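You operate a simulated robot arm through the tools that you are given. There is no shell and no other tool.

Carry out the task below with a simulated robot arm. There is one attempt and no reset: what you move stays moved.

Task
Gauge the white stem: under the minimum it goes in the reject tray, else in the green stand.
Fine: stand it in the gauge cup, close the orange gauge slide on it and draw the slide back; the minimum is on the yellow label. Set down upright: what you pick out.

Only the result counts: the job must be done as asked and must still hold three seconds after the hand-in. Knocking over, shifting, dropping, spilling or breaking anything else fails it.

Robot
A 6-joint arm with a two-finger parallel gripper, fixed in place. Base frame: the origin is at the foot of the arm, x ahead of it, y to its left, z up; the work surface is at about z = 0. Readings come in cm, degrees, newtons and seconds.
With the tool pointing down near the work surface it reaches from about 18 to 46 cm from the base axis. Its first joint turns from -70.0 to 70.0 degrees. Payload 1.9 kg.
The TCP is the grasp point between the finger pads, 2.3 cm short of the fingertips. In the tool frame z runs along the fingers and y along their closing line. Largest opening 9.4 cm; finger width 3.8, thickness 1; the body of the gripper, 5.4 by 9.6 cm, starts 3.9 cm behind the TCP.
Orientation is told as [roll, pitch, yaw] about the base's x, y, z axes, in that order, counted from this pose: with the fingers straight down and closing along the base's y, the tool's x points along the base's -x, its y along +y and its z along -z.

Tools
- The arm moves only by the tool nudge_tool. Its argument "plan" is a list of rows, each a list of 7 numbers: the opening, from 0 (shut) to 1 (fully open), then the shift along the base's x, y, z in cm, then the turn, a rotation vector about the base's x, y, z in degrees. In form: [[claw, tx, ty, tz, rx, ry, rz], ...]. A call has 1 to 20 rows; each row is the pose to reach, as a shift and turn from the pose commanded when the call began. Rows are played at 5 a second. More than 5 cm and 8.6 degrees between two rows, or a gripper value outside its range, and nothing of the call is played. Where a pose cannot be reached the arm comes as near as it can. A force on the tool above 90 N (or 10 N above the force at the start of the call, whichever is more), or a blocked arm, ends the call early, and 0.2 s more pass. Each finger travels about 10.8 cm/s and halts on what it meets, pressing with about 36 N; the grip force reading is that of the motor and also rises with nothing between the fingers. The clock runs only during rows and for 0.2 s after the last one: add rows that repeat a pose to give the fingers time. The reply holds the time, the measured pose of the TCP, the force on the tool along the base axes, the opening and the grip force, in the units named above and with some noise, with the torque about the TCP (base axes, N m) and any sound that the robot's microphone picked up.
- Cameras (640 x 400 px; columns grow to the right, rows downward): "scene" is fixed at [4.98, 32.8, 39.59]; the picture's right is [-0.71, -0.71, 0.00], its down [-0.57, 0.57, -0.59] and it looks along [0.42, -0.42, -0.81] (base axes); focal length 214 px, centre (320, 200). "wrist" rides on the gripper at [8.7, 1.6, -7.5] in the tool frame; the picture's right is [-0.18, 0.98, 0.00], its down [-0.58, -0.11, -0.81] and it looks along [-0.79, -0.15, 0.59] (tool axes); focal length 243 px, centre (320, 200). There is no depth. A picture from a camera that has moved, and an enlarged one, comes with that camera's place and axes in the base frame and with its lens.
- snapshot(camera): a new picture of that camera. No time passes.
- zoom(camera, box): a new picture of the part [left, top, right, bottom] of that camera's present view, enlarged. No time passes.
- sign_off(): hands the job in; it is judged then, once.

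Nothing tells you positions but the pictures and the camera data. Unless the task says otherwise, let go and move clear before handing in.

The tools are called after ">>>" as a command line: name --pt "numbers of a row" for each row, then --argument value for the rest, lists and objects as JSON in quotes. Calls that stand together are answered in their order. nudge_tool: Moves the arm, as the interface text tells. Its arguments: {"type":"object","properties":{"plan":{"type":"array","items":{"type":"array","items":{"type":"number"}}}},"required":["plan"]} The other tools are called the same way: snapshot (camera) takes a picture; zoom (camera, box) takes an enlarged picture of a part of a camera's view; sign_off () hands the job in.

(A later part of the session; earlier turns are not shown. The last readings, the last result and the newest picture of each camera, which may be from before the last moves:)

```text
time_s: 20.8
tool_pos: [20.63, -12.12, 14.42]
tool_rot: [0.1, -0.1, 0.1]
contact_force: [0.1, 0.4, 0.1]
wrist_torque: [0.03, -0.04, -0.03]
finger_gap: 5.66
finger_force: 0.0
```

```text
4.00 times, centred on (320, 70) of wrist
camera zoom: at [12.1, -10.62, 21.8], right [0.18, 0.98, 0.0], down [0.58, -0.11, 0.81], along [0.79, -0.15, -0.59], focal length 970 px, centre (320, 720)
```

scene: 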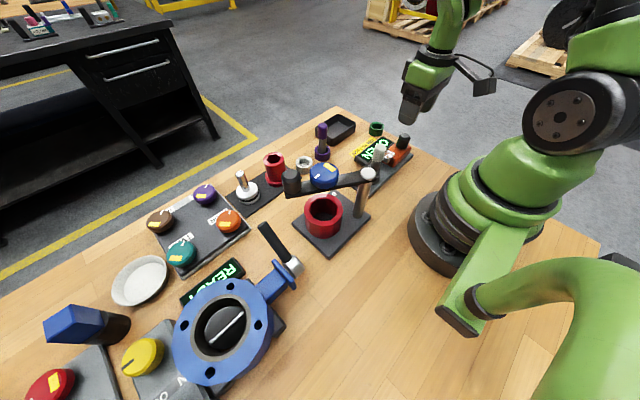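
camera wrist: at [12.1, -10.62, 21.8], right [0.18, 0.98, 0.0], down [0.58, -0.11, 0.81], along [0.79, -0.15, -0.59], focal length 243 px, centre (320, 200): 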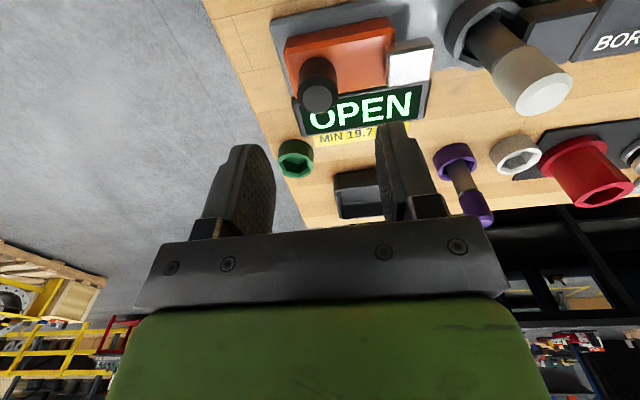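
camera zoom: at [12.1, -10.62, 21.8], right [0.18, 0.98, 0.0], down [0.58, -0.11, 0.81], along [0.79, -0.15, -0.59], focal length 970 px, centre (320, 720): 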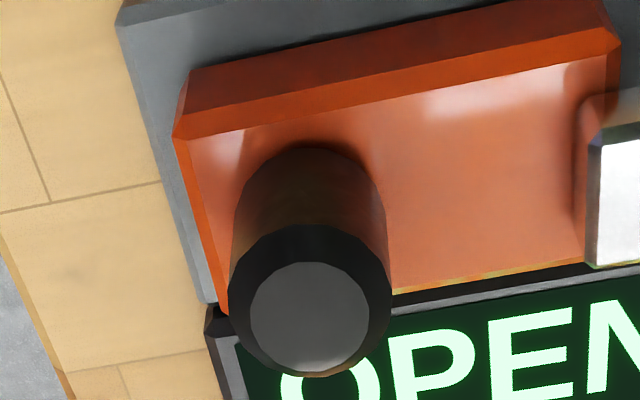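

The knob centre is at about (20.7, -12.4), with its top near z≈7.1, and the orange body's top near z≈4. I'll descend around the knob.

>>> nudge_tool --pt "0.6 0.1 -0.18 -2.5 0 0 0" --pt "0.6 0.1 -0.18 -5 0 0 0" --pt "0.6 0.1 -0.18 -7 0 0 0" --pt "0.6 0.1 -0.18 -7.4 0 0 0" --pt "0.6 0.1 -0.18 -7.4 0 0 0"

>>> zoom --camera "wrist" --box '[200, 80, 440, 230]'

>>> zoom --camera "scene" --box '[330, 90, 450, 190]'

```text
time_s: 22.0
tool_pos: [20.93, -12.41, 7.2]
tool_rot: [0.1, -0.2, -0.1]
contact_force: [-0.5, 0.0, 0.6]
wrist_torque: [-0.01, -0.01, 0.0]
finger_gap: 5.64
finger_force: 0.0
```

```text
2.67 times, centred on (320, 155) of wrist
camera zoom: at [12.21, -10.87, 14.4], right [0.18, 0.98, 0.0], down [0.58, -0.11, 0.81], along [0.79, -0.15, -0.59], focal length 647 px, centre (320, 320)
```

zoom: 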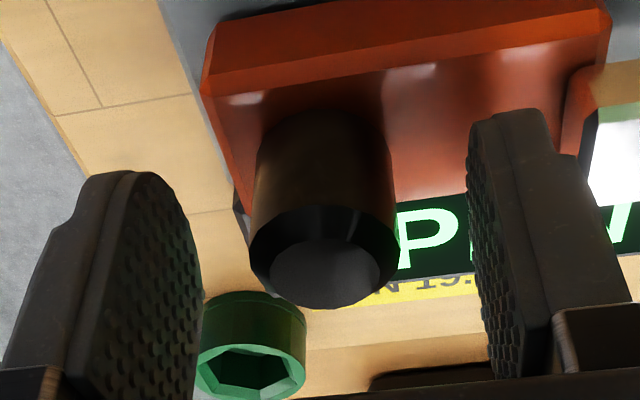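

```text
4.00 times, centred on (390, 140) of scene
camera zoom: at [4.98, 32.8, 39.59], right [-0.71, -0.71, 0.0], down [-0.57, 0.57, -0.59], along [0.42, -0.42, -0.81], focal length 858 px, centre (40, 440)
```

zoom: 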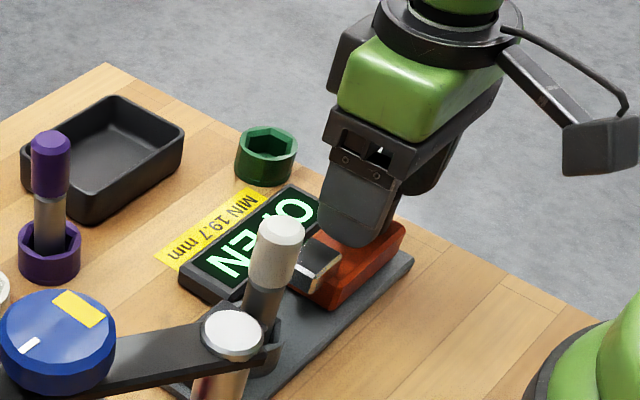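

The knob is centred between the fingers. I'll lower another 0.3 cm and close on it.

>>> nudge_tool --pt "0.6 0 0 -0.3 0 0 0" --pt "0.4 0 0 -0.3 0 0 0" --pt "0.2 0 0 -0.3 0 0 0" --pt "0 0 0 -0.3 0 0 0" --pt "0 0 0 -0.3 0 0 0"

>>> zoom --camera "wrist" --box '[200, 80, 440, 230]'

```text
time_s: 23.2
tool_pos: [20.96, -12.25, 6.74]
tool_rot: [0.1, 0.0, 0.0]
contact_force: [10.2, 26.1, -0.1]
wrist_torque: [-0.12, 0.27, -0.1]
finger_gap: 2.71
finger_force: 44.7
```

```text
2.67 times, centred on (320, 155) of wrist
camera zoom: at [12.22, -10.84, 14.1], right [0.18, 0.98, 0.0], down [0.58, -0.11, 0.81], along [0.79, -0.15, -0.59], focal length 647 px, centre (320, 320)
```

zoom: 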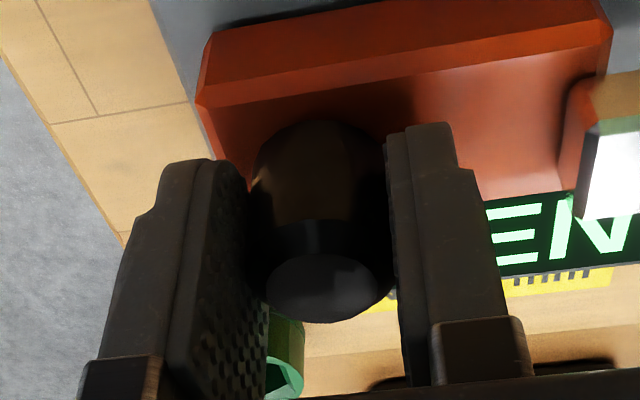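

The knob is held, with a gap of 2.71 cm. I'll push the slide along +y toward the stem in small steps.

>>> nudge_tool --pt "0 0 0.4 0 0 0 0" --pt "0 0 0.8 0 0 0 0" --pt "0 0 1.2 0 0 0 0" --pt "0 0 1.6 0 0 0 0" --pt "0 0 2.0 0 0 0 0" --pt "0 0 2.4 0 0 0 0" --pt "0 0 2.4 0 0 0 0"

>>> snapshot --camera "wrist"

>>> zoom --camera "scene" --box '[330, 90, 450, 190]'

```text
time_s: 24.8
tool_pos: [20.84, -9.97, 6.85]
tool_rot: [0.1, -0.1, 0.1]
contact_force: [-10.5, -0.3, 21.3]
wrist_torque: [-0.22, -0.73, -0.05]
finger_gap: 2.71
finger_force: 44.9
```

```text
taken
camera wrist: at [12.21, -8.55, 14.08], right [0.18, 0.98, 0.0], down [0.58, -0.11, 0.81], along [0.79, -0.15, -0.59], focal length 243 px, centre (320, 200)
```

wrist: 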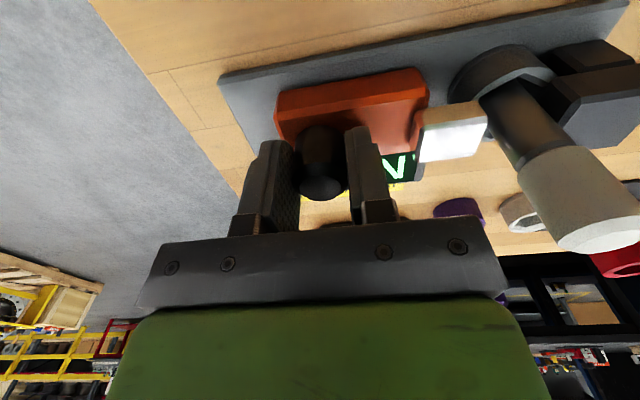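

```text
4.00 times, centred on (390, 140) of scene
camera zoom: at [4.98, 32.8, 39.59], right [-0.71, -0.71, 0.0], down [-0.57, 0.57, -0.59], along [0.42, -0.42, -0.81], focal length 858 px, centre (40, 440)
```

zoom: 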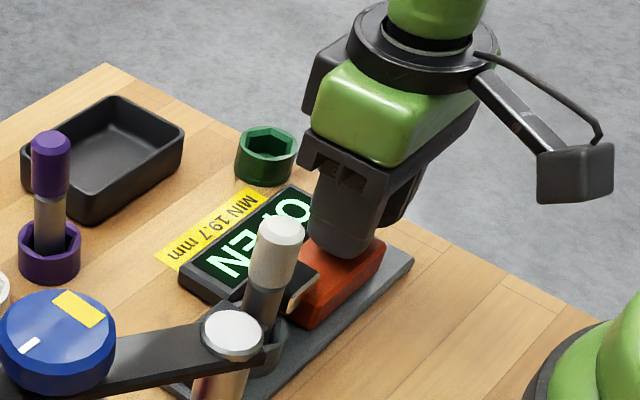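

The slide follows and the jaw is nearing the stem. I'll continue in smaller steps.

>>> nudge_tool --pt "0 0 0.25 0.05 0 0 0" --pt "0 0 0.5 0.05 0 0 0" --pt "0 0 0.65 0.05 0 0 0" --pt "0 0 0.65 0.05 0 0 0"

>>> zoom --camera "wrist" --box '[320, 20, 640, 220]'

>>> zoom --camera "scene" --box '[350, 120, 420, 180]'

```text
time_s: 25.8
tool_pos: [20.85, -9.4, 6.76]
tool_rot: [0.1, -0.1, -0.1]
contact_force: [-4.1, -0.1, -33.0]
wrist_torque: [-0.48, 0.14, 0.0]
finger_gap: 2.76
finger_force: 45.0
```

```text
2.00 times, centred on (480, 120) of wrist
camera zoom: at [12.24, -7.87, 14.13], right [0.18, 0.98, 0.0], down [0.58, -0.11, 0.81], along [0.79, -0.15, -0.59], focal length 485 px, centre (0, 360)
```

zoom: 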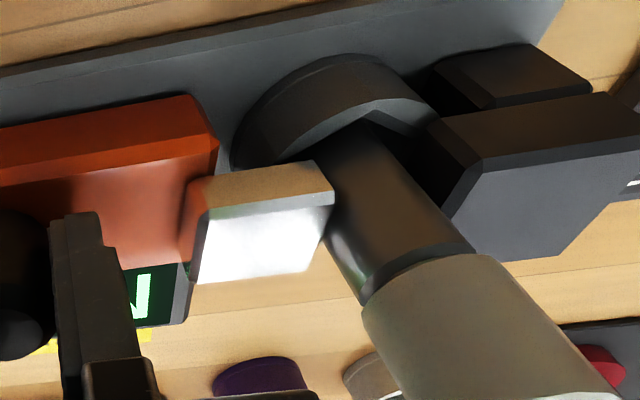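

```text
6.67 times, centred on (385, 150) of scene
camera zoom: at [4.99, 32.8, 39.59], right [-0.71, -0.71, 0.0], down [-0.57, 0.57, -0.59], along [0.42, -0.42, -0.81], focal length 1430 px, centre (-113, 533)
```

zoom: 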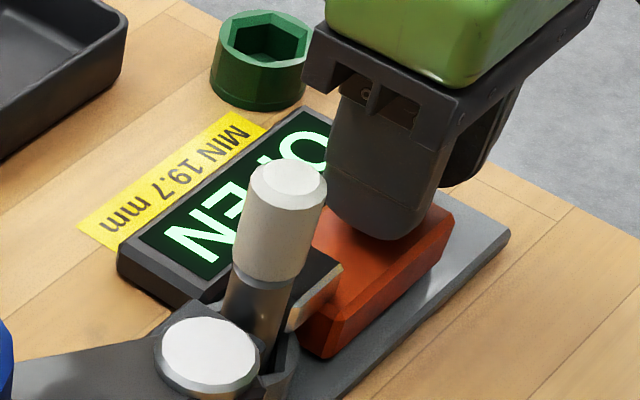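

The jaw is about to touch the stem. I'll continue very slowly and relax the vertical load.

>>> nudge_tool --pt "0 0 0.1 -0.03 0 0 0" --pt "0 0 0.2 -0.03 0 0 0" --pt "0 0 0.3 -0.03 0 0 0" --pt "0 0 0.3 -0.03 0 0 0"

>>> zoom --camera "wrist" --box '[320, 20, 640, 220]'

>>> zoom --camera "scene" --box '[350, 120, 420, 180]'

```text
time_s: 26.8
tool_pos: [21.01, -9.22, 6.7]
tool_rot: [-0.1, -0.2, -0.2]
contact_force: [-30.6, -56.6, -13.0]
wrist_torque: [0.12, 0.36, -0.25]
finger_gap: 2.75
finger_force: 45.1
```

```text
2.00 times, centred on (480, 120) of wrist
camera zoom: at [12.25, -7.63, 14.12], right [0.19, 0.98, 0.0], down [0.58, -0.11, 0.81], along [0.79, -0.15, -0.59], focal length 485 px, centre (0, 360)
```

zoom: 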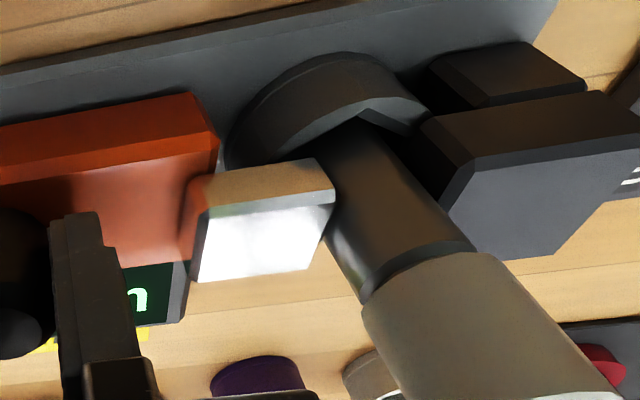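

```text
6.67 times, centred on (385, 150) of scene
camera zoom: at [4.99, 32.8, 39.59], right [-0.71, -0.71, 0.0], down [-0.57, 0.57, -0.59], along [0.42, -0.42, -0.81], focal length 1430 px, centre (-113, 533)
```

zoom: 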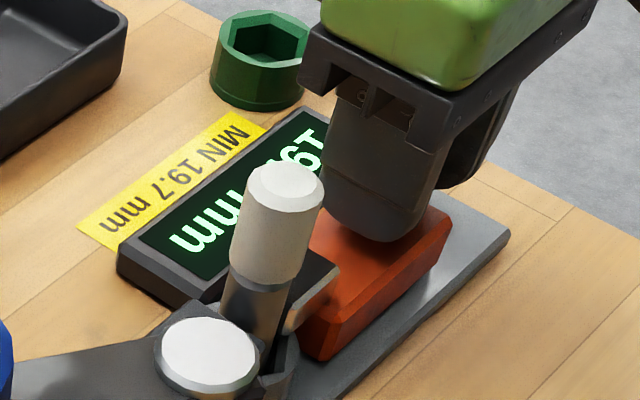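

The display has changed to a reading beginning "19…". I'll zoom in on it; the next digit may be hidden behind the stem.

>>> zoom --camera "scene" --box '[362, 132, 402, 168]'

>>> snapshot --camera "wrist"

>>> zoom --camera "wrist" --box '[260, 100, 440, 220]'

```text
11.11 times, centred on (382, 150) of scene
camera zoom: at [4.99, 32.8, 39.59], right [-0.71, -0.71, 0.0], down [-0.57, 0.57, -0.59], along [0.42, -0.42, -0.81], focal length 2383 px, centre (-369, 756)
```

zoom: 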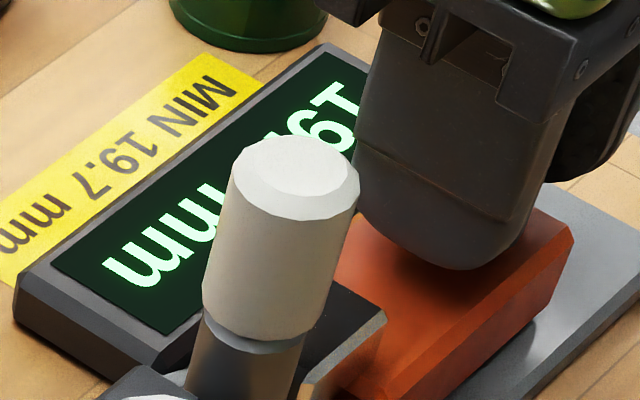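

```text
taken
camera wrist: at [12.25, -7.63, 14.12], right [0.19, 0.98, 0.0], down [0.58, -0.11, 0.81], along [0.79, -0.15, -0.59], focal length 243 px, centre (320, 200)
```

wrist: 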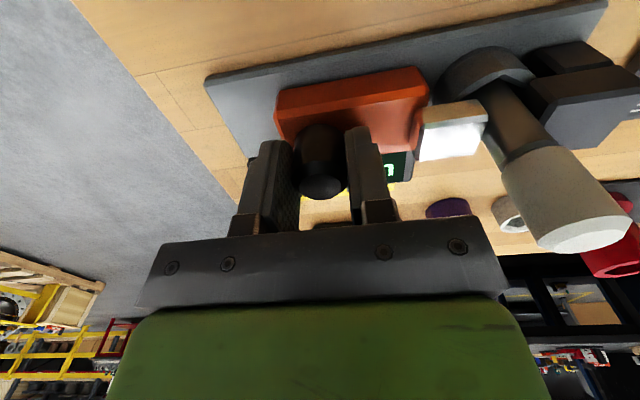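

```text
3.33 times, centred on (350, 160) of wrist
camera zoom: at [12.25, -7.63, 14.12], right [0.19, 0.98, 0.0], down [0.58, -0.11, 0.81], along [0.79, -0.15, -0.59], focal length 809 px, centre (220, 333)
```

zoom: 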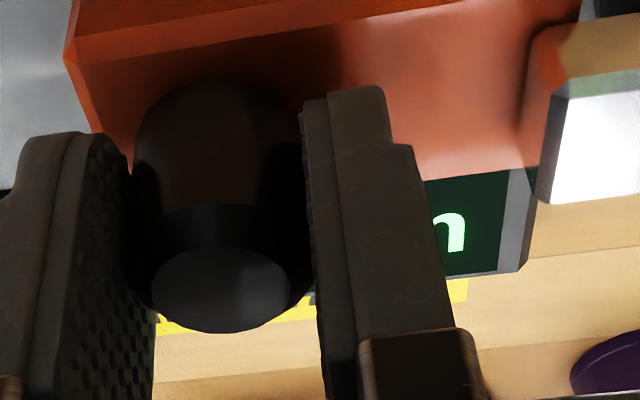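

The decimal is hidden behind the stem head from the scene camera. The slide is firmly against the stem, so I'll relax the push, open the fingers and raise the camera to read the display.

>>> nudge_tool --pt "0 0 -0.07 0 0 0 0" --pt "0 0 -0.07 0 0 0 0"

>>> zoom --camera "scene" --box '[362, 132, 402, 168]'

```text
time_s: 27.4
tool_pos: [20.99, -9.14, 6.77]
tool_rot: [0.0, -0.1, -0.1]
contact_force: [-25.5, -43.1, -2.8]
wrist_torque: [-0.4, -0.29, -0.24]
finger_gap: 2.7
finger_force: 44.7
```

```text
11.11 times, centred on (382, 150) of scene
camera zoom: at [4.99, 32.8, 39.59], right [-0.71, -0.71, 0.0], down [-0.57, 0.57, -0.59], along [0.42, -0.42, -0.81], focal length 2383 px, centre (-369, 756)
```

zoom: 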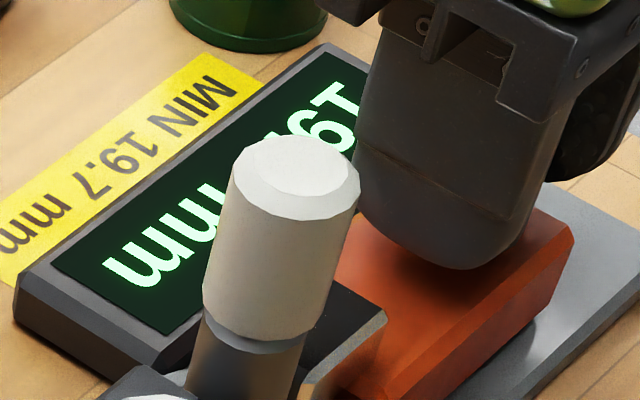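

>>> nudge_tool --pt "0 0 -0.1 0 0 0 0" --pt "0 0 -0.18 0 0 0 0" --pt "0 0 -0.18 0 0 0 0"

>>> zoom --camera "scene" --box '[362, 132, 402, 168]'

```text
time_s: 28.2
tool_pos: [20.87, -9.26, 6.81]
tool_rot: [0.1, -0.1, 0.1]
contact_force: [2.9, 1.2, 7.6]
wrist_torque: [0.04, 1.19, 0.1]
finger_gap: 2.73
finger_force: 45.4
```

```text
11.11 times, centred on (382, 150) of scene
camera zoom: at [4.98, 32.8, 39.59], right [-0.71, -0.71, 0.0], down [-0.57, 0.57, -0.59], along [0.42, -0.42, -0.81], focal length 2383 px, centre (-369, 756)
```

zoom: 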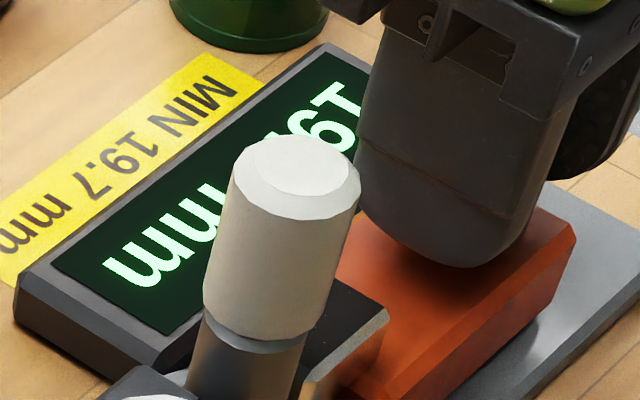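

The push is relaxed and the reading is holding. I'll open the fingers and rise straight up.

>>> nudge_tool --pt "0.2 0 0 0 0 0 0" --pt "0.45 0 0 0 0 0 0" --pt "0.5 0 0 0 0 0 0" --pt "0.5 0 0 2 0 0 0" --pt "0.5 0 0 5 0 0 0" --pt "0.5 0 0 9 0 0 0" --pt "0.5 0 0 9 0 0 0"

>>> snapshot --camera "wrist"

>>> zoom --camera "scene" --box '[350, 120, 420, 180]'

```text
time_s: 29.8
tool_pos: [20.84, -9.13, 15.68]
tool_rot: [0.1, -0.1, 0.0]
contact_force: [-0.2, -0.1, -0.3]
wrist_torque: [0.0, 0.0, 0.0]
finger_gap: 4.71
finger_force: 0.1
```

```text
taken
camera wrist: at [12.27, -7.75, 23.19], right [0.18, 0.98, 0.0], down [0.58, -0.11, 0.81], along [0.79, -0.15, -0.59], focal length 243 px, centre (320, 200)
```

wrist: 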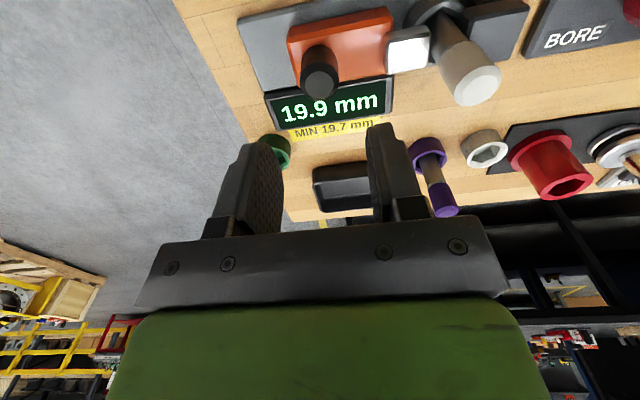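

```text
6.67 times, centred on (385, 150) of scene
camera zoom: at [4.98, 32.8, 39.59], right [-0.71, -0.71, 0.0], down [-0.57, 0.57, -0.59], along [0.42, -0.42, -0.81], focal length 1430 px, centre (-113, 533)
```

zoom: 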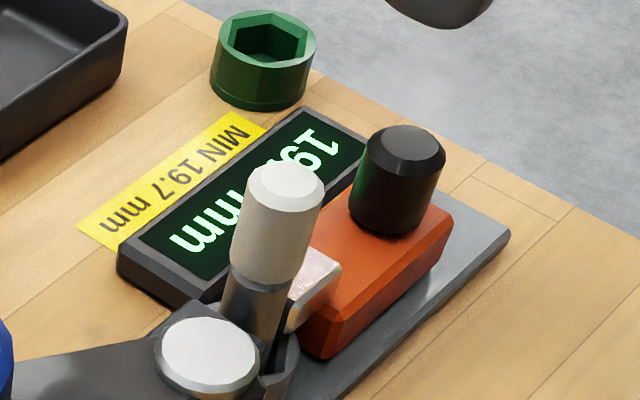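

>>> zoom --camera "wrist" --box '[240, 50, 440, 150]'

>>> zoom --camera "wrist" --box '[270, 80, 400, 140]'

>>> zoom --camera "wrist" --box '[340, 0, 540, 120]'

```text
3.20 times, centred on (340, 100) of wrist
camera zoom: at [12.27, -7.75, 23.19], right [0.18, 0.98, 0.0], down [0.58, -0.11, 0.81], along [0.79, -0.15, -0.59], focal length 776 px, centre (256, 520)
```

zoom: 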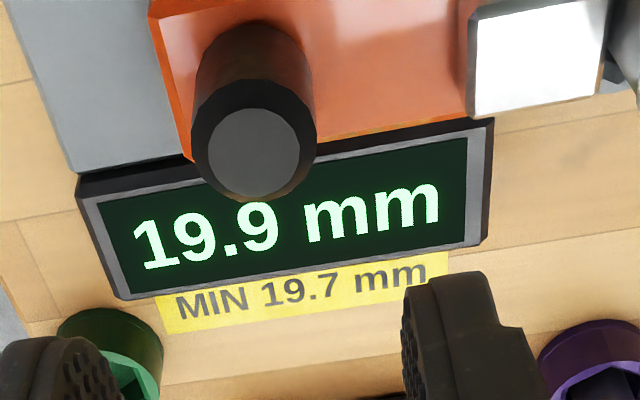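

```text
4.92 times, centred on (335, 110) of wrist
camera zoom: at [12.27, -7.75, 23.19], right [0.18, 0.98, 0.0], down [0.58, -0.11, 0.81], along [0.79, -0.15, -0.59], focal length 1194 px, centre (246, 643)
```

zoom: 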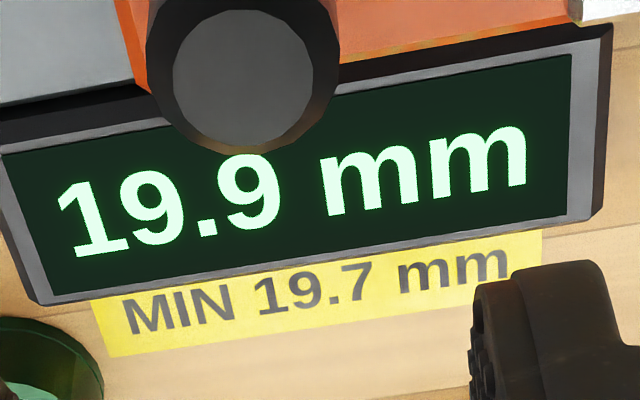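

```text
3.20 times, centred on (440, 60) of wrist
camera zoom: at [12.27, -7.75, 23.19], right [0.18, 0.98, 0.0], down [0.58, -0.11, 0.81], along [0.79, -0.15, -0.59], focal length 776 px, centre (-64, 648)
```

zoom: 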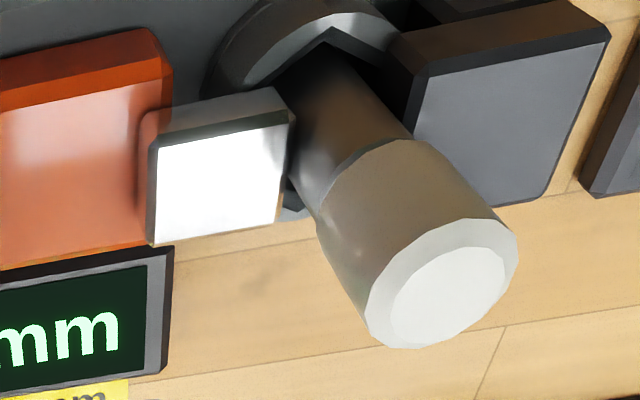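

The display reads 19.9 mm against a minimum of 19.7 mm. My back-off may have pulled the slide slightly, so I'll re-press the knob from behind with closed fingers, retreat without pulling, and confirm the reading.

>>> nudge_tool --pt "0.3 0 -1.5 0 0 0 0" --pt "0 0 -3.1 0 0 0 0" --pt "0 0 -3.1 -3 0 0 0" --pt "0 0 -3.1 -6 0 0 0" --pt "0 0 -3.1 -8.5 0 0 0" --pt "0 0 -3.1 -8.8 0 0 0" --pt "0 0 -3.1 -8.8 0 0 0"

>>> snapshot --camera "wrist"

>>> zoom --camera "scene" --box '[330, 90, 450, 190]'

```text
time_s: 31.4
tool_pos: [21.05, -12.36, 6.89]
tool_rot: [0.2, -0.1, 0.1]
contact_force: [0.5, 0.0, -0.1]
wrist_torque: [-0.02, -0.02, 0.04]
finger_gap: 0.0
finger_force: 36.0
```

```text
taken
camera wrist: at [12.26, -10.88, 14.27], right [0.18, 0.98, 0.0], down [0.58, -0.11, 0.81], along [0.79, -0.15, -0.59], focal length 243 px, centre (320, 200)
```

wrist: 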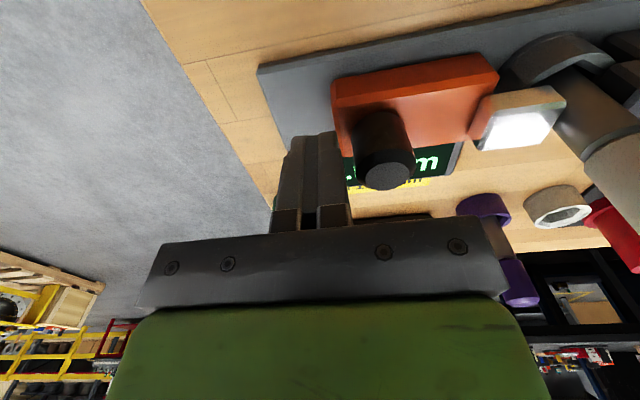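

```text
4.00 times, centred on (390, 140) of scene
camera zoom: at [4.98, 32.8, 39.59], right [-0.71, -0.71, 0.0], down [-0.57, 0.57, -0.59], along [0.42, -0.42, -0.81], focal length 858 px, centre (40, 440)
```

zoom: 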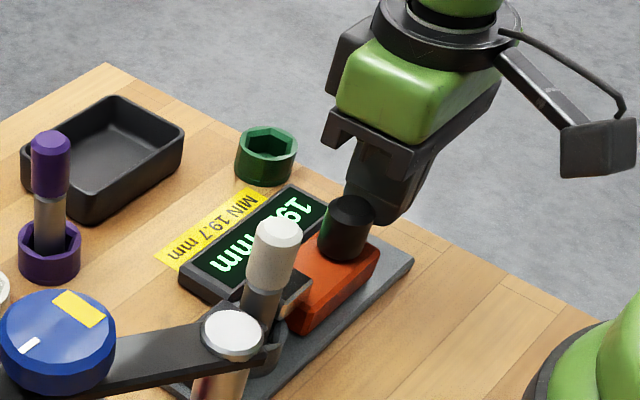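

The closed fingers are just behind the knob. I'll push gently in +y and watch the force.

>>> nudge_tool --pt "0 0 0.2 0 0 0 0" --pt "0 0 0.35 0 0 0 0" --pt "0 0 0.45 0 0 0 0" --pt "0 0 0.55 0 0 0 0" --pt "0 0 0.55 0 0 0 0"

>>> snapshot --camera "wrist"

```text
time_s: 32.6
tool_pos: [21.01, -11.82, 6.94]
tool_rot: [0.2, -0.2, 0.0]
contact_force: [-1.7, -5.4, 2.1]
wrist_torque: [0.05, -0.02, 0.04]
finger_gap: 0.01
finger_force: 36.4
```

```text
taken
camera wrist: at [12.24, -10.36, 14.28], right [0.18, 0.98, 0.0], down [0.58, -0.11, 0.81], along [0.79, -0.15, -0.59], focal length 243 px, centre (320, 200)
```

wrist: 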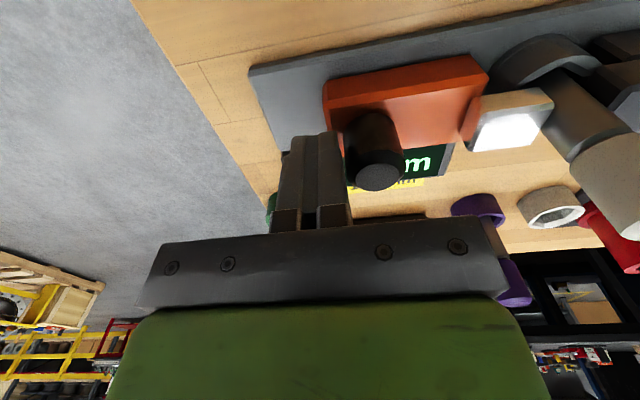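

>>> nudge_tool --pt "0 0 0.08 0 0 0 0" --pt "0 0 0.16 0 0 0 0" --pt "0 0 0.16 0 0 0 0"

>>> zoom --camera "wrist" --box '[320, 100, 480, 220]'

```text
time_s: 33.4
tool_pos: [21.0, -11.83, 7.0]
tool_rot: [0.0, -0.3, -0.2]
contact_force: [-14.8, -57.9, -16.2]
wrist_torque: [-0.23, 0.04, 0.15]
finger_gap: 0.0
finger_force: 35.6
```

```text
3.33 times, centred on (400, 160) of wrist
camera zoom: at [12.24, -10.28, 14.27], right [0.19, 0.98, 0.0], down [0.58, -0.11, 0.81], along [0.8, -0.15, -0.59], focal length 809 px, centre (53, 333)
```

zoom: 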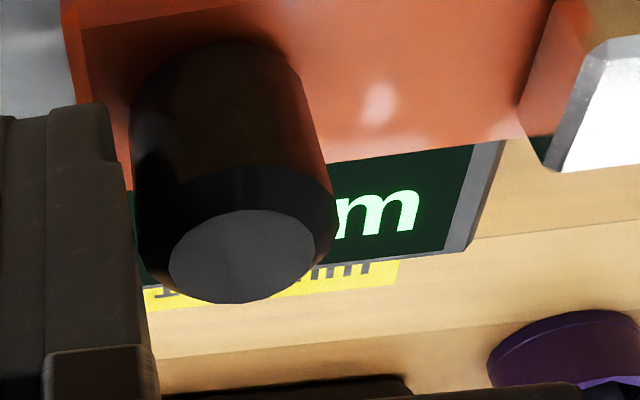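

The slide is firmly pressed at about 58 N. I'll now back away without pulling the knob, rise and read the display.

>>> nudge_tool --pt "0 0 -0.4 0 0 0 0" --pt "0 0 -0.9 0 0 0 0" --pt "0 0 -0.9 3 0 0 0" --pt "0.2 0 1 6 0 0 0" --pt "0.6 0 2.5 9 0 0 0" --pt "0.6 0 2.5 9 0 0 0"

>>> zoom --camera "wrist" --box '[240, 40, 440, 150]'

>>> snapshot --camera "wrist"

```text
time_s: 34.8
tool_pos: [20.92, -9.1, 15.92]
tool_rot: [0.1, 0.0, 0.0]
contact_force: [-0.2, 0.1, 0.3]
wrist_torque: [0.01, 0.03, 0.0]
finger_gap: 5.65
finger_force: 0.0
```

```text
3.20 times, centred on (340, 95) of wrist
camera zoom: at [12.24, -7.66, 23.3], right [0.18, 0.98, 0.0], down [0.58, -0.11, 0.81], along [0.79, -0.15, -0.59], focal length 776 px, centre (256, 536)
```

zoom: 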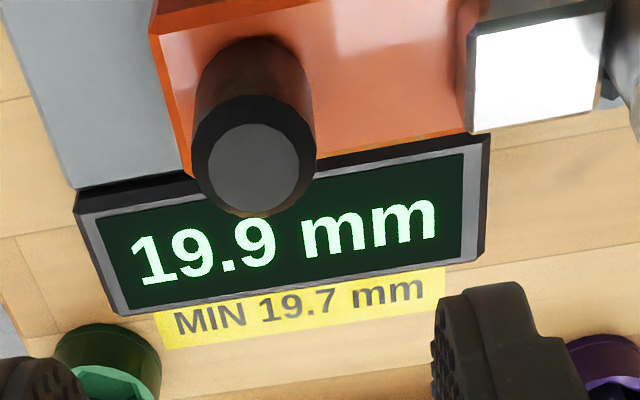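

```text
taken
camera wrist: at [12.24, -7.66, 23.3], right [0.18, 0.98, 0.0], down [0.58, -0.11, 0.81], along [0.79, -0.15, -0.59], focal length 243 px, centre (320, 200)
```

wrist: 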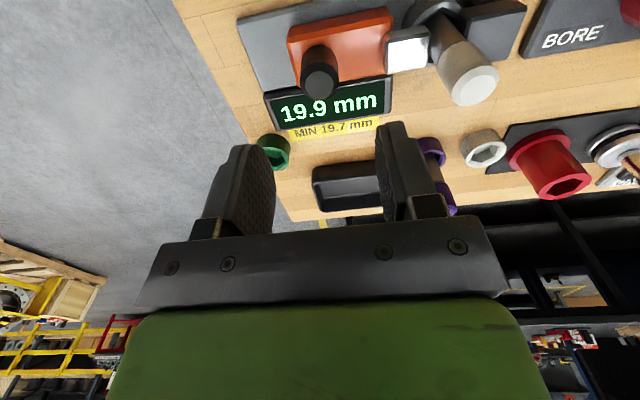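

It reads 19.9 mm again, which is above the 19.7 mm minimum, so the stem belongs in the green stand. I'll grip the knob to draw the slide back.

>>> nudge_tool --pt "0.6 0 -0.15 -3 0 0 0" --pt "0.6 0 -0.15 -6 0 0 0" --pt "0.6 0 -0.15 -8.6 0 0 0" --pt "0.6 0 -0.15 -9.1 0 0 0" --pt "0.3 0 -0.15 -9.1 0 0 0" --pt "0 0 -0.15 -9.1 0 0 0" --pt "0 0 -0.15 -9.1 0 0 0"

>>> snapshot --camera "wrist"

```text
time_s: 36.4
tool_pos: [20.84, -9.4, 6.92]
tool_rot: [0.0, -0.1, -0.1]
contact_force: [-0.5, -0.1, -17.0]
wrist_torque: [-0.17, -1.08, -0.03]
finger_gap: 2.7
finger_force: 45.2
```

```text
taken
camera wrist: at [12.25, -7.85, 14.2], right [0.18, 0.98, 0.0], down [0.58, -0.11, 0.81], along [0.79, -0.15, -0.59], focal length 243 px, centre (320, 200)
```

wrist: 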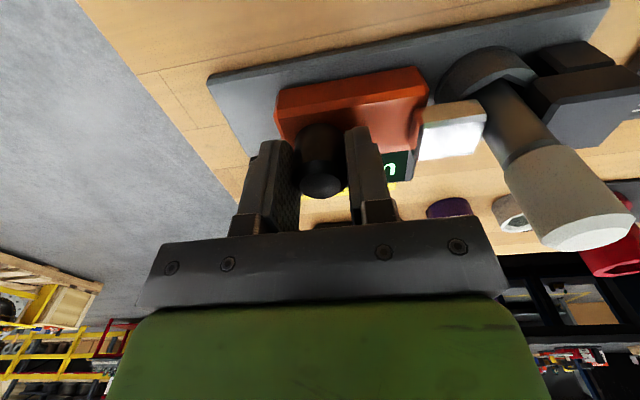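

The knob is gripped. I'll draw the slide back along -y.

>>> nudge_tool --pt "0 0 -0.4 0 0 0 0" --pt "0 0 -0.8 0 0 0 0" --pt "0 0 -1.2 0 0 0 0" --pt "0 0 -1.6 0 0 0 0" --pt "0 0 -2.0 0 0 0 0" --pt "0 0 -2.4 0 0 0 0" --pt "0 0 -2.7 0 0 0 0" --pt "0 0 -2.85 0 0 0 0" --pt "0 0 -2.85 0 0 0 0"

>>> snapshot --camera "wrist"

>>> zoom --camera "scene" --box '[330, 90, 450, 190]'

```text
time_s: 38.4
tool_pos: [20.88, -12.21, 6.92]
tool_rot: [0.1, 0.0, 0.0]
contact_force: [8.2, 0.2, -21.0]
wrist_torque: [-0.25, 0.71, 0.17]
finger_gap: 2.71
finger_force: 45.1
```

```text
taken
camera wrist: at [12.24, -10.75, 14.21], right [0.18, 0.98, 0.0], down [0.58, -0.11, 0.81], along [0.79, -0.15, -0.59], focal length 243 px, centre (320, 200)
```

wrist: 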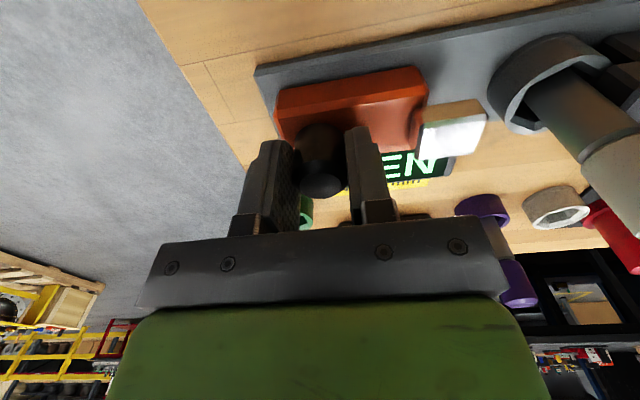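

```text
4.00 times, centred on (390, 140) of scene
camera zoom: at [4.99, 32.8, 39.59], right [-0.71, -0.71, 0.0], down [-0.57, 0.57, -0.59], along [0.42, -0.42, -0.81], focal length 858 px, centre (40, 440)
```

zoom: 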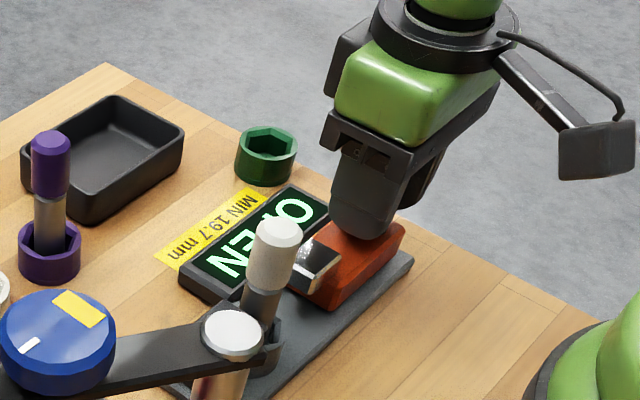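

The slide is back and the display shows OPEN. I'll nudge it the last millimetre, release and rise.

>>> nudge_tool --pt "0 0 -0.1 -0.03 0 0 0" --pt "0 0 -0.1 -0.03 0 0 0" --pt "0.3 0 -0.05 0 0 0 0" --pt "0.55 0 -0.05 0 0 0 0" --pt "0.55 0 -0.05 0 0 0 0" --pt "0.55 0 -0.05 3 0 0 0" --pt "0.55 0 -0.05 7 0 0 0" --pt "0.55 0 -0.05 11 0 0 0" --pt "0.55 0 -0.05 11 0 0 0"

>>> snapshot --camera "wrist"

>>> zoom --camera "scene" --box '[330, 90, 450, 190]'

```text
time_s: 40.4
tool_pos: [20.93, -12.08, 17.9]
tool_rot: [0.1, -0.2, 0.1]
contact_force: [-0.2, -0.2, -0.7]
wrist_torque: [-0.02, 0.0, 0.03]
finger_gap: 5.17
finger_force: 0.0
```

```text
taken
camera wrist: at [12.19, -10.72, 25.23], right [0.18, 0.98, 0.0], down [0.58, -0.11, 0.81], along [0.79, -0.15, -0.59], focal length 243 px, centre (320, 200)
```

wrist: 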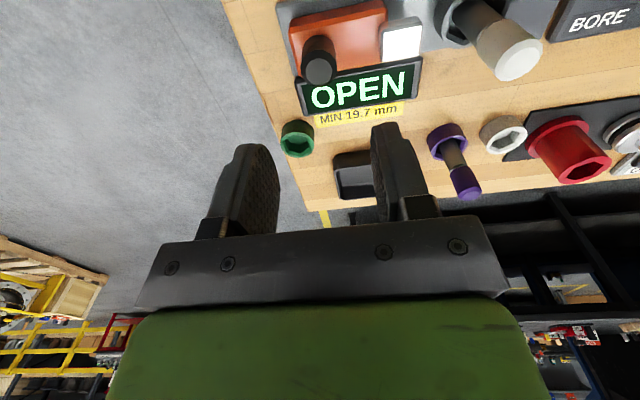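

```text
4.00 times, centred on (390, 140) of scene
camera zoom: at [4.98, 32.8, 39.59], right [-0.71, -0.71, 0.0], down [-0.57, 0.57, -0.59], along [0.42, -0.42, -0.81], focal length 858 px, centre (40, 440)
```

zoom: 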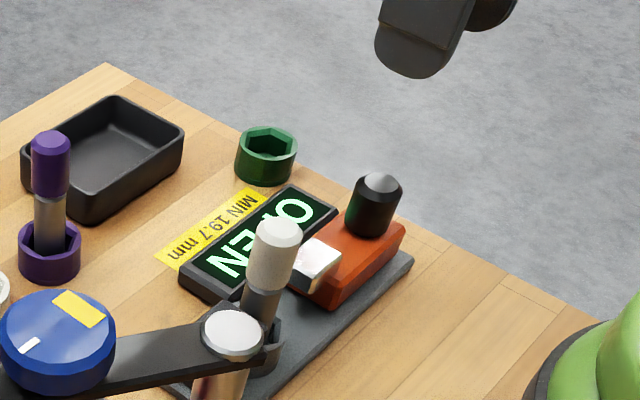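

The slide is fully back and everything is still upright. I'll take zooms of the stem head and the green stand for position fixes.

>>> zoom --camera "wrist" --box '[420, 0, 580, 100]'

>>> zoom --camera "wrist" --box '[260, 90, 360, 170]'

```text
4.00 times, centred on (500, 50) of wrist
camera zoom: at [12.19, -10.72, 25.23], right [0.18, 0.98, 0.0], down [0.58, -0.11, 0.81], along [0.79, -0.15, -0.59], focal length 970 px, centre (-400, 800)
```

zoom: 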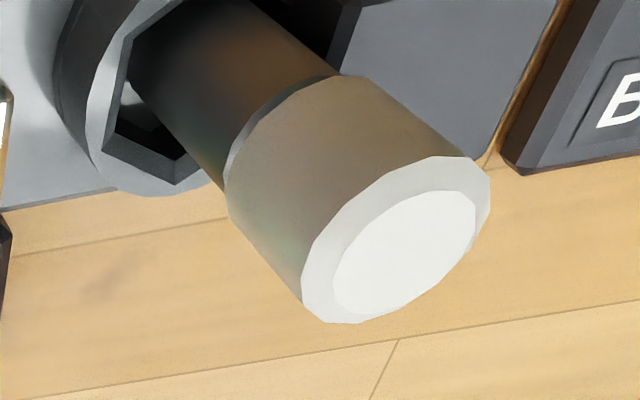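

```text
5.00 times, centred on (310, 130) of wrist
camera zoom: at [12.19, -10.72, 25.23], right [0.18, 0.98, 0.0], down [0.58, -0.11, 0.81], along [0.79, -0.15, -0.59], focal length 1213 px, centre (370, 550)
```

zoom: 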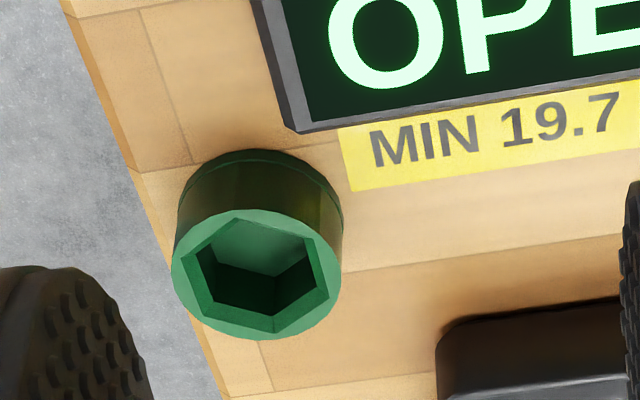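

The stem head is at about (20.8, -0.4) and the green stand at about (30.6, -16.85). I'll move over the stem for the regrasp.

>>> nudge_tool --pt "0.5 0 4 0 0 0 0" --pt "0.5 -0.05 8 0 0 0 0" --pt "0.5 -0.1 11.75 0 0 0 0" --pt "0.5 -0.1 11.75 -2.5 0 0 0" --pt "0.5 -0.1 11.75 -4 0 0 0" --pt "0.5 -0.1 11.75 -4 0 0 0"

>>> zoom --camera "wrist" --box '[220, 40, 420, 200]'

```text
time_s: 41.8
tool_pos: [20.7, -0.54, 13.67]
tool_rot: [0.1, -0.1, -0.2]
contact_force: [0.3, -0.4, 0.2]
wrist_torque: [0.01, 0.02, 0.0]
finger_gap: 4.64
finger_force: 0.0
```

```text
2.50 times, centred on (320, 120) of wrist
camera zoom: at [12.13, 1.0, 21.18], right [0.18, 0.98, 0.0], down [0.58, -0.11, 0.81], along [0.79, -0.15, -0.59], focal length 606 px, centre (320, 400)
```

zoom: 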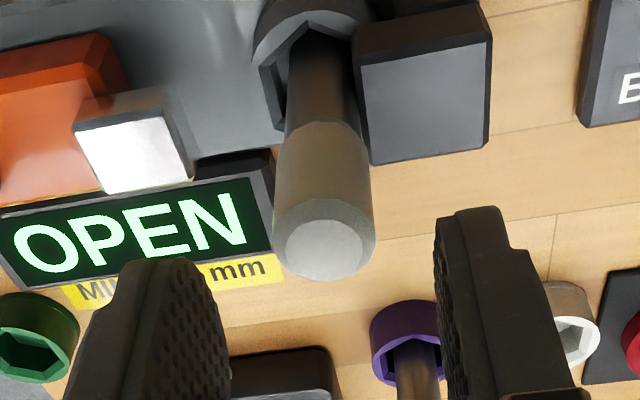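

Alignment over the stem is good. I'll descend and grip the head.

>>> nudge_tool --pt "0.5 0.05 0 -2 0 0 0" --pt "0.5 0.05 0 -4 0 0 0" --pt "0.5 0.05 0 -4.45 0 0 0" --pt "0.5 0.05 0 -4.45 0 0 0"

>>> zoom --camera "wrist" --box '[230, 110, 420, 230]'

```text
time_s: 42.8
tool_pos: [20.88, -0.52, 9.43]
tool_rot: [0.1, -0.1, 0.0]
contact_force: [0.1, -0.4, -0.5]
wrist_torque: [0.03, 0.02, 0.01]
finger_gap: 4.69
finger_force: 0.0
```

```text
3.33 times, centred on (325, 170) of wrist
camera zoom: at [12.17, 0.98, 16.78], right [0.18, 0.98, 0.0], down [0.58, -0.11, 0.81], along [0.79, -0.15, -0.59], focal length 809 px, centre (303, 300)
```

zoom: 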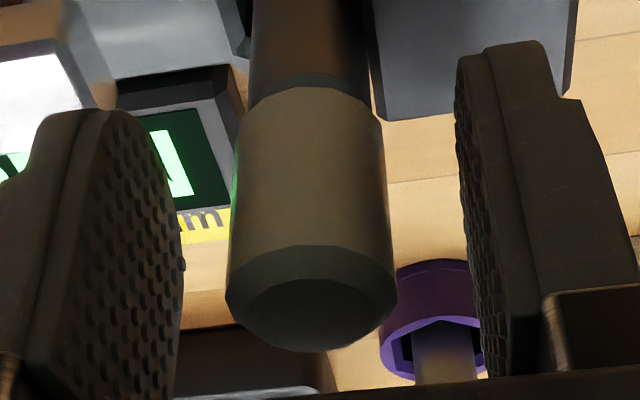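

>>> nudge_tool --pt "0.5 0 0.07 0 0 0 0" --pt "0.25 0 0.07 0 0 0 0" --pt "0 0 0.07 0 0 0 0" --pt "0 0 0.07 0 0 0 0" --pt "0 0 0.07 0 0 0 0"

>>> zoom --camera "wrist" --box '[230, 20, 420, 230]'

```text
time_s: 44.0
tool_pos: [20.87, -0.41, 9.41]
tool_rot: [0.1, -0.1, 0.0]
contact_force: [-0.2, 0.2, 0.8]
wrist_torque: [0.02, -0.03, 0.02]
finger_gap: 2.25
finger_force: 36.0
```

```text
1.90 times, centred on (325, 125) of wrist
camera zoom: at [12.18, 1.05, 16.78], right [0.18, 0.98, 0.0], down [0.58, -0.11, 0.81], along [0.79, -0.15, -0.59], focal length 462 px, centre (310, 343)
```

zoom: 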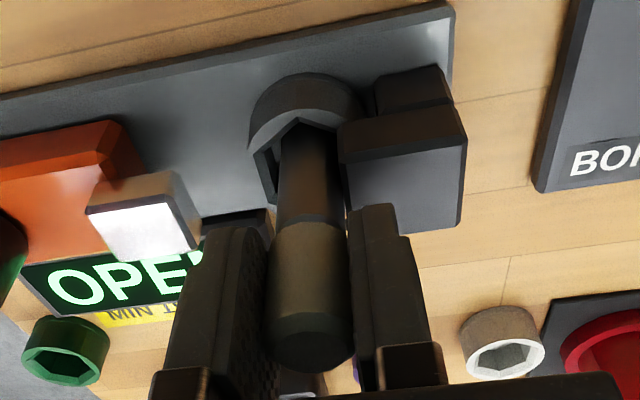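

The head is gripped at 2.25 cm. I'll lift straight out of the gauge cup.

>>> nudge_tool --pt "0 0 -0.08 0.5 0 0 0" --pt "0 0 -0.08 1.5 0 0 0" --pt "0 0 -0.08 3 0 0 0" --pt "0 0 -0.08 6 0 0 0" --pt "0 0 -0.08 10 0 0 0" --pt "0 0 -0.08 10 0 0 0"

>>> snapshot --camera "wrist"

>>> zoom --camera "wrist" --box '[240, 70, 400, 230]'

>>> snapshot --camera "scene"

```text
time_s: 45.4
tool_pos: [20.93, -0.39, 19.41]
tool_rot: [0.1, -0.1, 0.0]
contact_force: [-1.3, 0.1, -1.5]
wrist_torque: [-0.02, 0.02, 0.0]
finger_gap: 2.26
finger_force: 35.5
```

```text
taken
camera wrist: at [12.24, 1.0, 26.79], right [0.18, 0.98, 0.0], down [0.58, -0.11, 0.81], along [0.79, -0.15, -0.59], focal length 243 px, centre (320, 200)
```

wrist: 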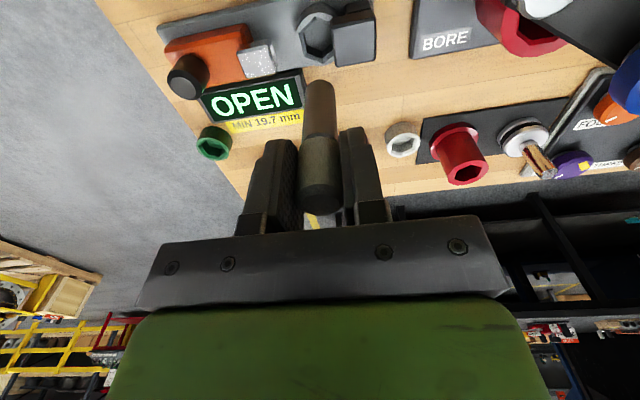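

```text
2.50 times, centred on (320, 150) of wrist
camera zoom: at [12.24, 1.0, 26.79], right [0.18, 0.98, 0.0], down [0.58, -0.11, 0.81], along [0.79, -0.15, -0.59], focal length 606 px, centre (320, 325)
```

zoom: 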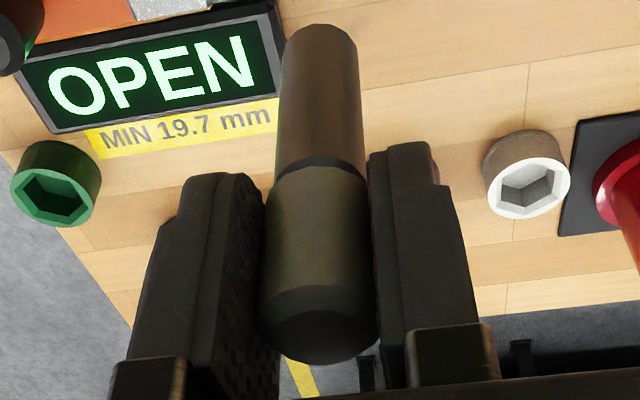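

```text
taken
```

scene: 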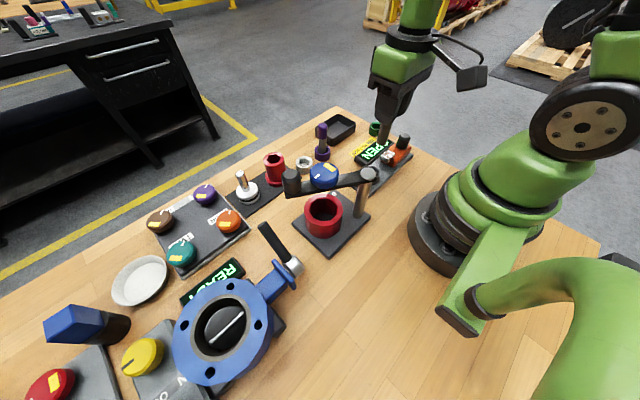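

The stem is held vertical and the gauge cup is empty. I'll carry it to the green stand and hover above it for a visual check.

>>> nudge_tool --pt "0 2 -3.3 0 0 0 0" --pt "0 4 -6.6 0 0 0 0" --pt "0 6 -9.9 0 0 0 0" --pt "0 8 -13.2 0 0 0 0" --pt "0 9.7 -16.3 0 0 0 0" --pt "0 9.7 -16.3 0 0 0 0" --pt "0 9.7 -16.3 -3 0 0 0" --pt "0 9.7 -16.3 -5.5 0 0 0" --pt "0 9.7 -16.3 -5.5 0 0 0"

>>> snapshot --camera "wrist"

>>> zoom --camera "wrist" --box '[240, 40, 400, 160]'

>>> zoom --camera "scene" --box '[320, 60, 440, 160]'

```text
time_s: 47.4
tool_pos: [30.62, -16.76, 13.82]
tool_rot: [0.1, -0.2, 0.0]
contact_force: [-0.2, 0.1, -1.9]
wrist_torque: [-0.03, 0.03, 0.01]
finger_gap: 2.26
finger_force: 36.0
```

```text
taken
camera wrist: at [21.93, -15.29, 21.16], right [0.18, 0.98, 0.0], down [0.58, -0.11, 0.81], along [0.79, -0.15, -0.59], focal length 243 px, centre (320, 200)
```

wrist: 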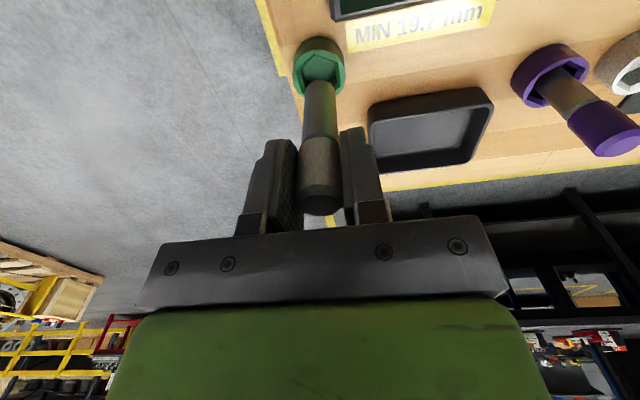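

```text
3.33 times, centred on (320, 100) of wrist
camera zoom: at [21.93, -15.29, 21.16], right [0.18, 0.98, 0.0], down [0.58, -0.11, 0.81], along [0.79, -0.15, -0.59], focal length 809 px, centre (320, 533)
```

zoom: 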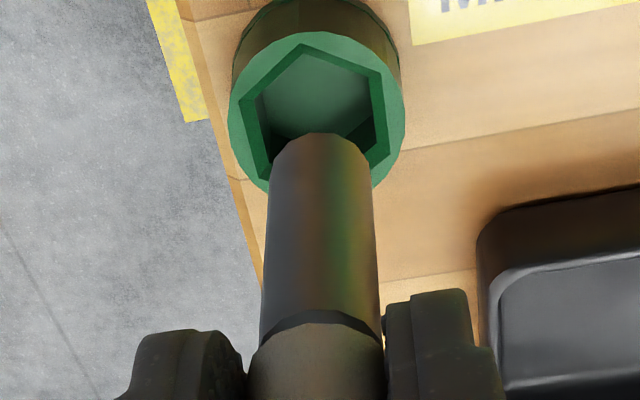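

```text
4.00 times, centred on (380, 110) of scene
camera zoom: at [4.98, 32.8, 39.59], right [-0.71, -0.71, 0.0], down [-0.57, 0.57, -0.59], along [0.42, -0.42, -0.81], focal length 858 px, centre (80, 560)
```

zoom: 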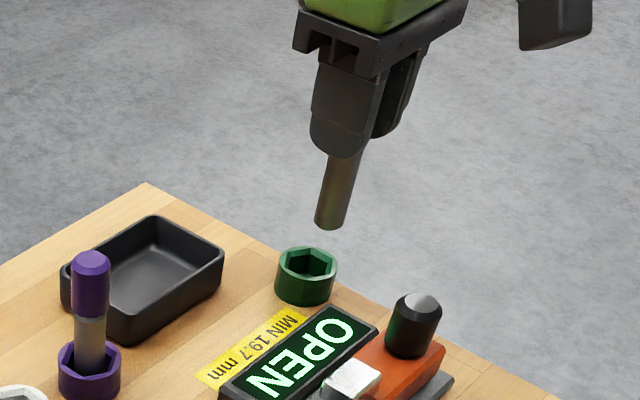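

The stand is nearly under the stem; it appears about 0.25 cm further in +x and 0.08 in -y. I'll correct and come down to just above the rim.

>>> nudge_tool --pt "0 0.22 -0.08 0 0 0 0" --pt "0 0.22 -0.08 -1.5 0 0 0" --pt "0 0.22 -0.08 -2.7 0 0 0" --pt "0 0.22 -0.08 -2.7 0 0 0"

>>> zoom --camera "wrist" --box '[250, 20, 390, 125]'

>>> zoom --camera "scene" --box '[350, 90, 410, 140]'

```text
time_s: 48.4
tool_pos: [30.89, -16.83, 11.27]
tool_rot: [0.1, -0.2, 0.0]
contact_force: [-0.2, -0.1, -0.9]
wrist_torque: [0.0, -0.02, -0.02]
finger_gap: 2.26
finger_force: 36.8
```

```text
3.81 times, centred on (320, 72) of wrist
camera zoom: at [22.15, -15.42, 18.54], right [0.18, 0.98, 0.0], down [0.58, -0.11, 0.81], along [0.79, -0.15, -0.59], focal length 924 px, centre (320, 686)
```

zoom: 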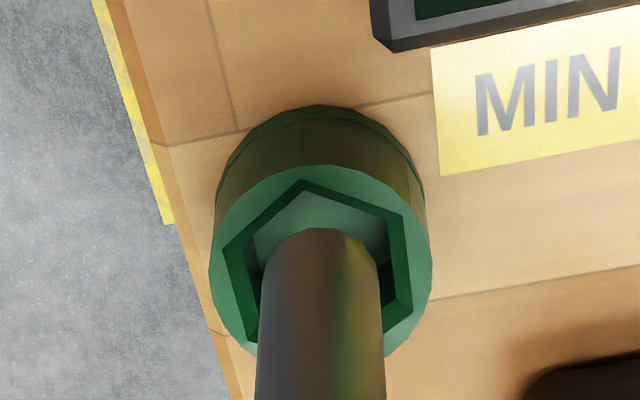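

```text
8.00 times, centred on (380, 115) of scene
camera zoom: at [4.98, 32.8, 39.59], right [-0.71, -0.71, 0.0], down [-0.57, 0.57, -0.59], along [0.42, -0.42, -0.81], focal length 1716 px, centre (-160, 880)
```

zoom: 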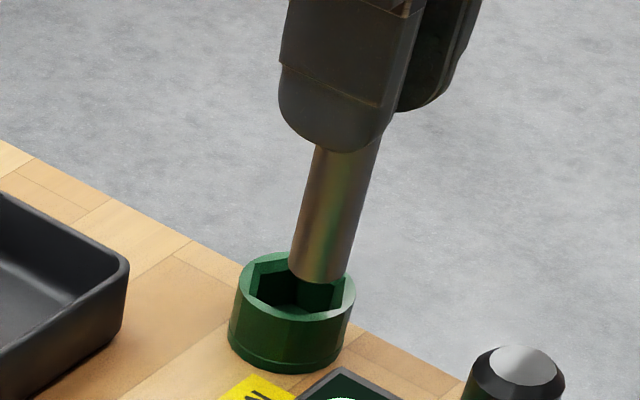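

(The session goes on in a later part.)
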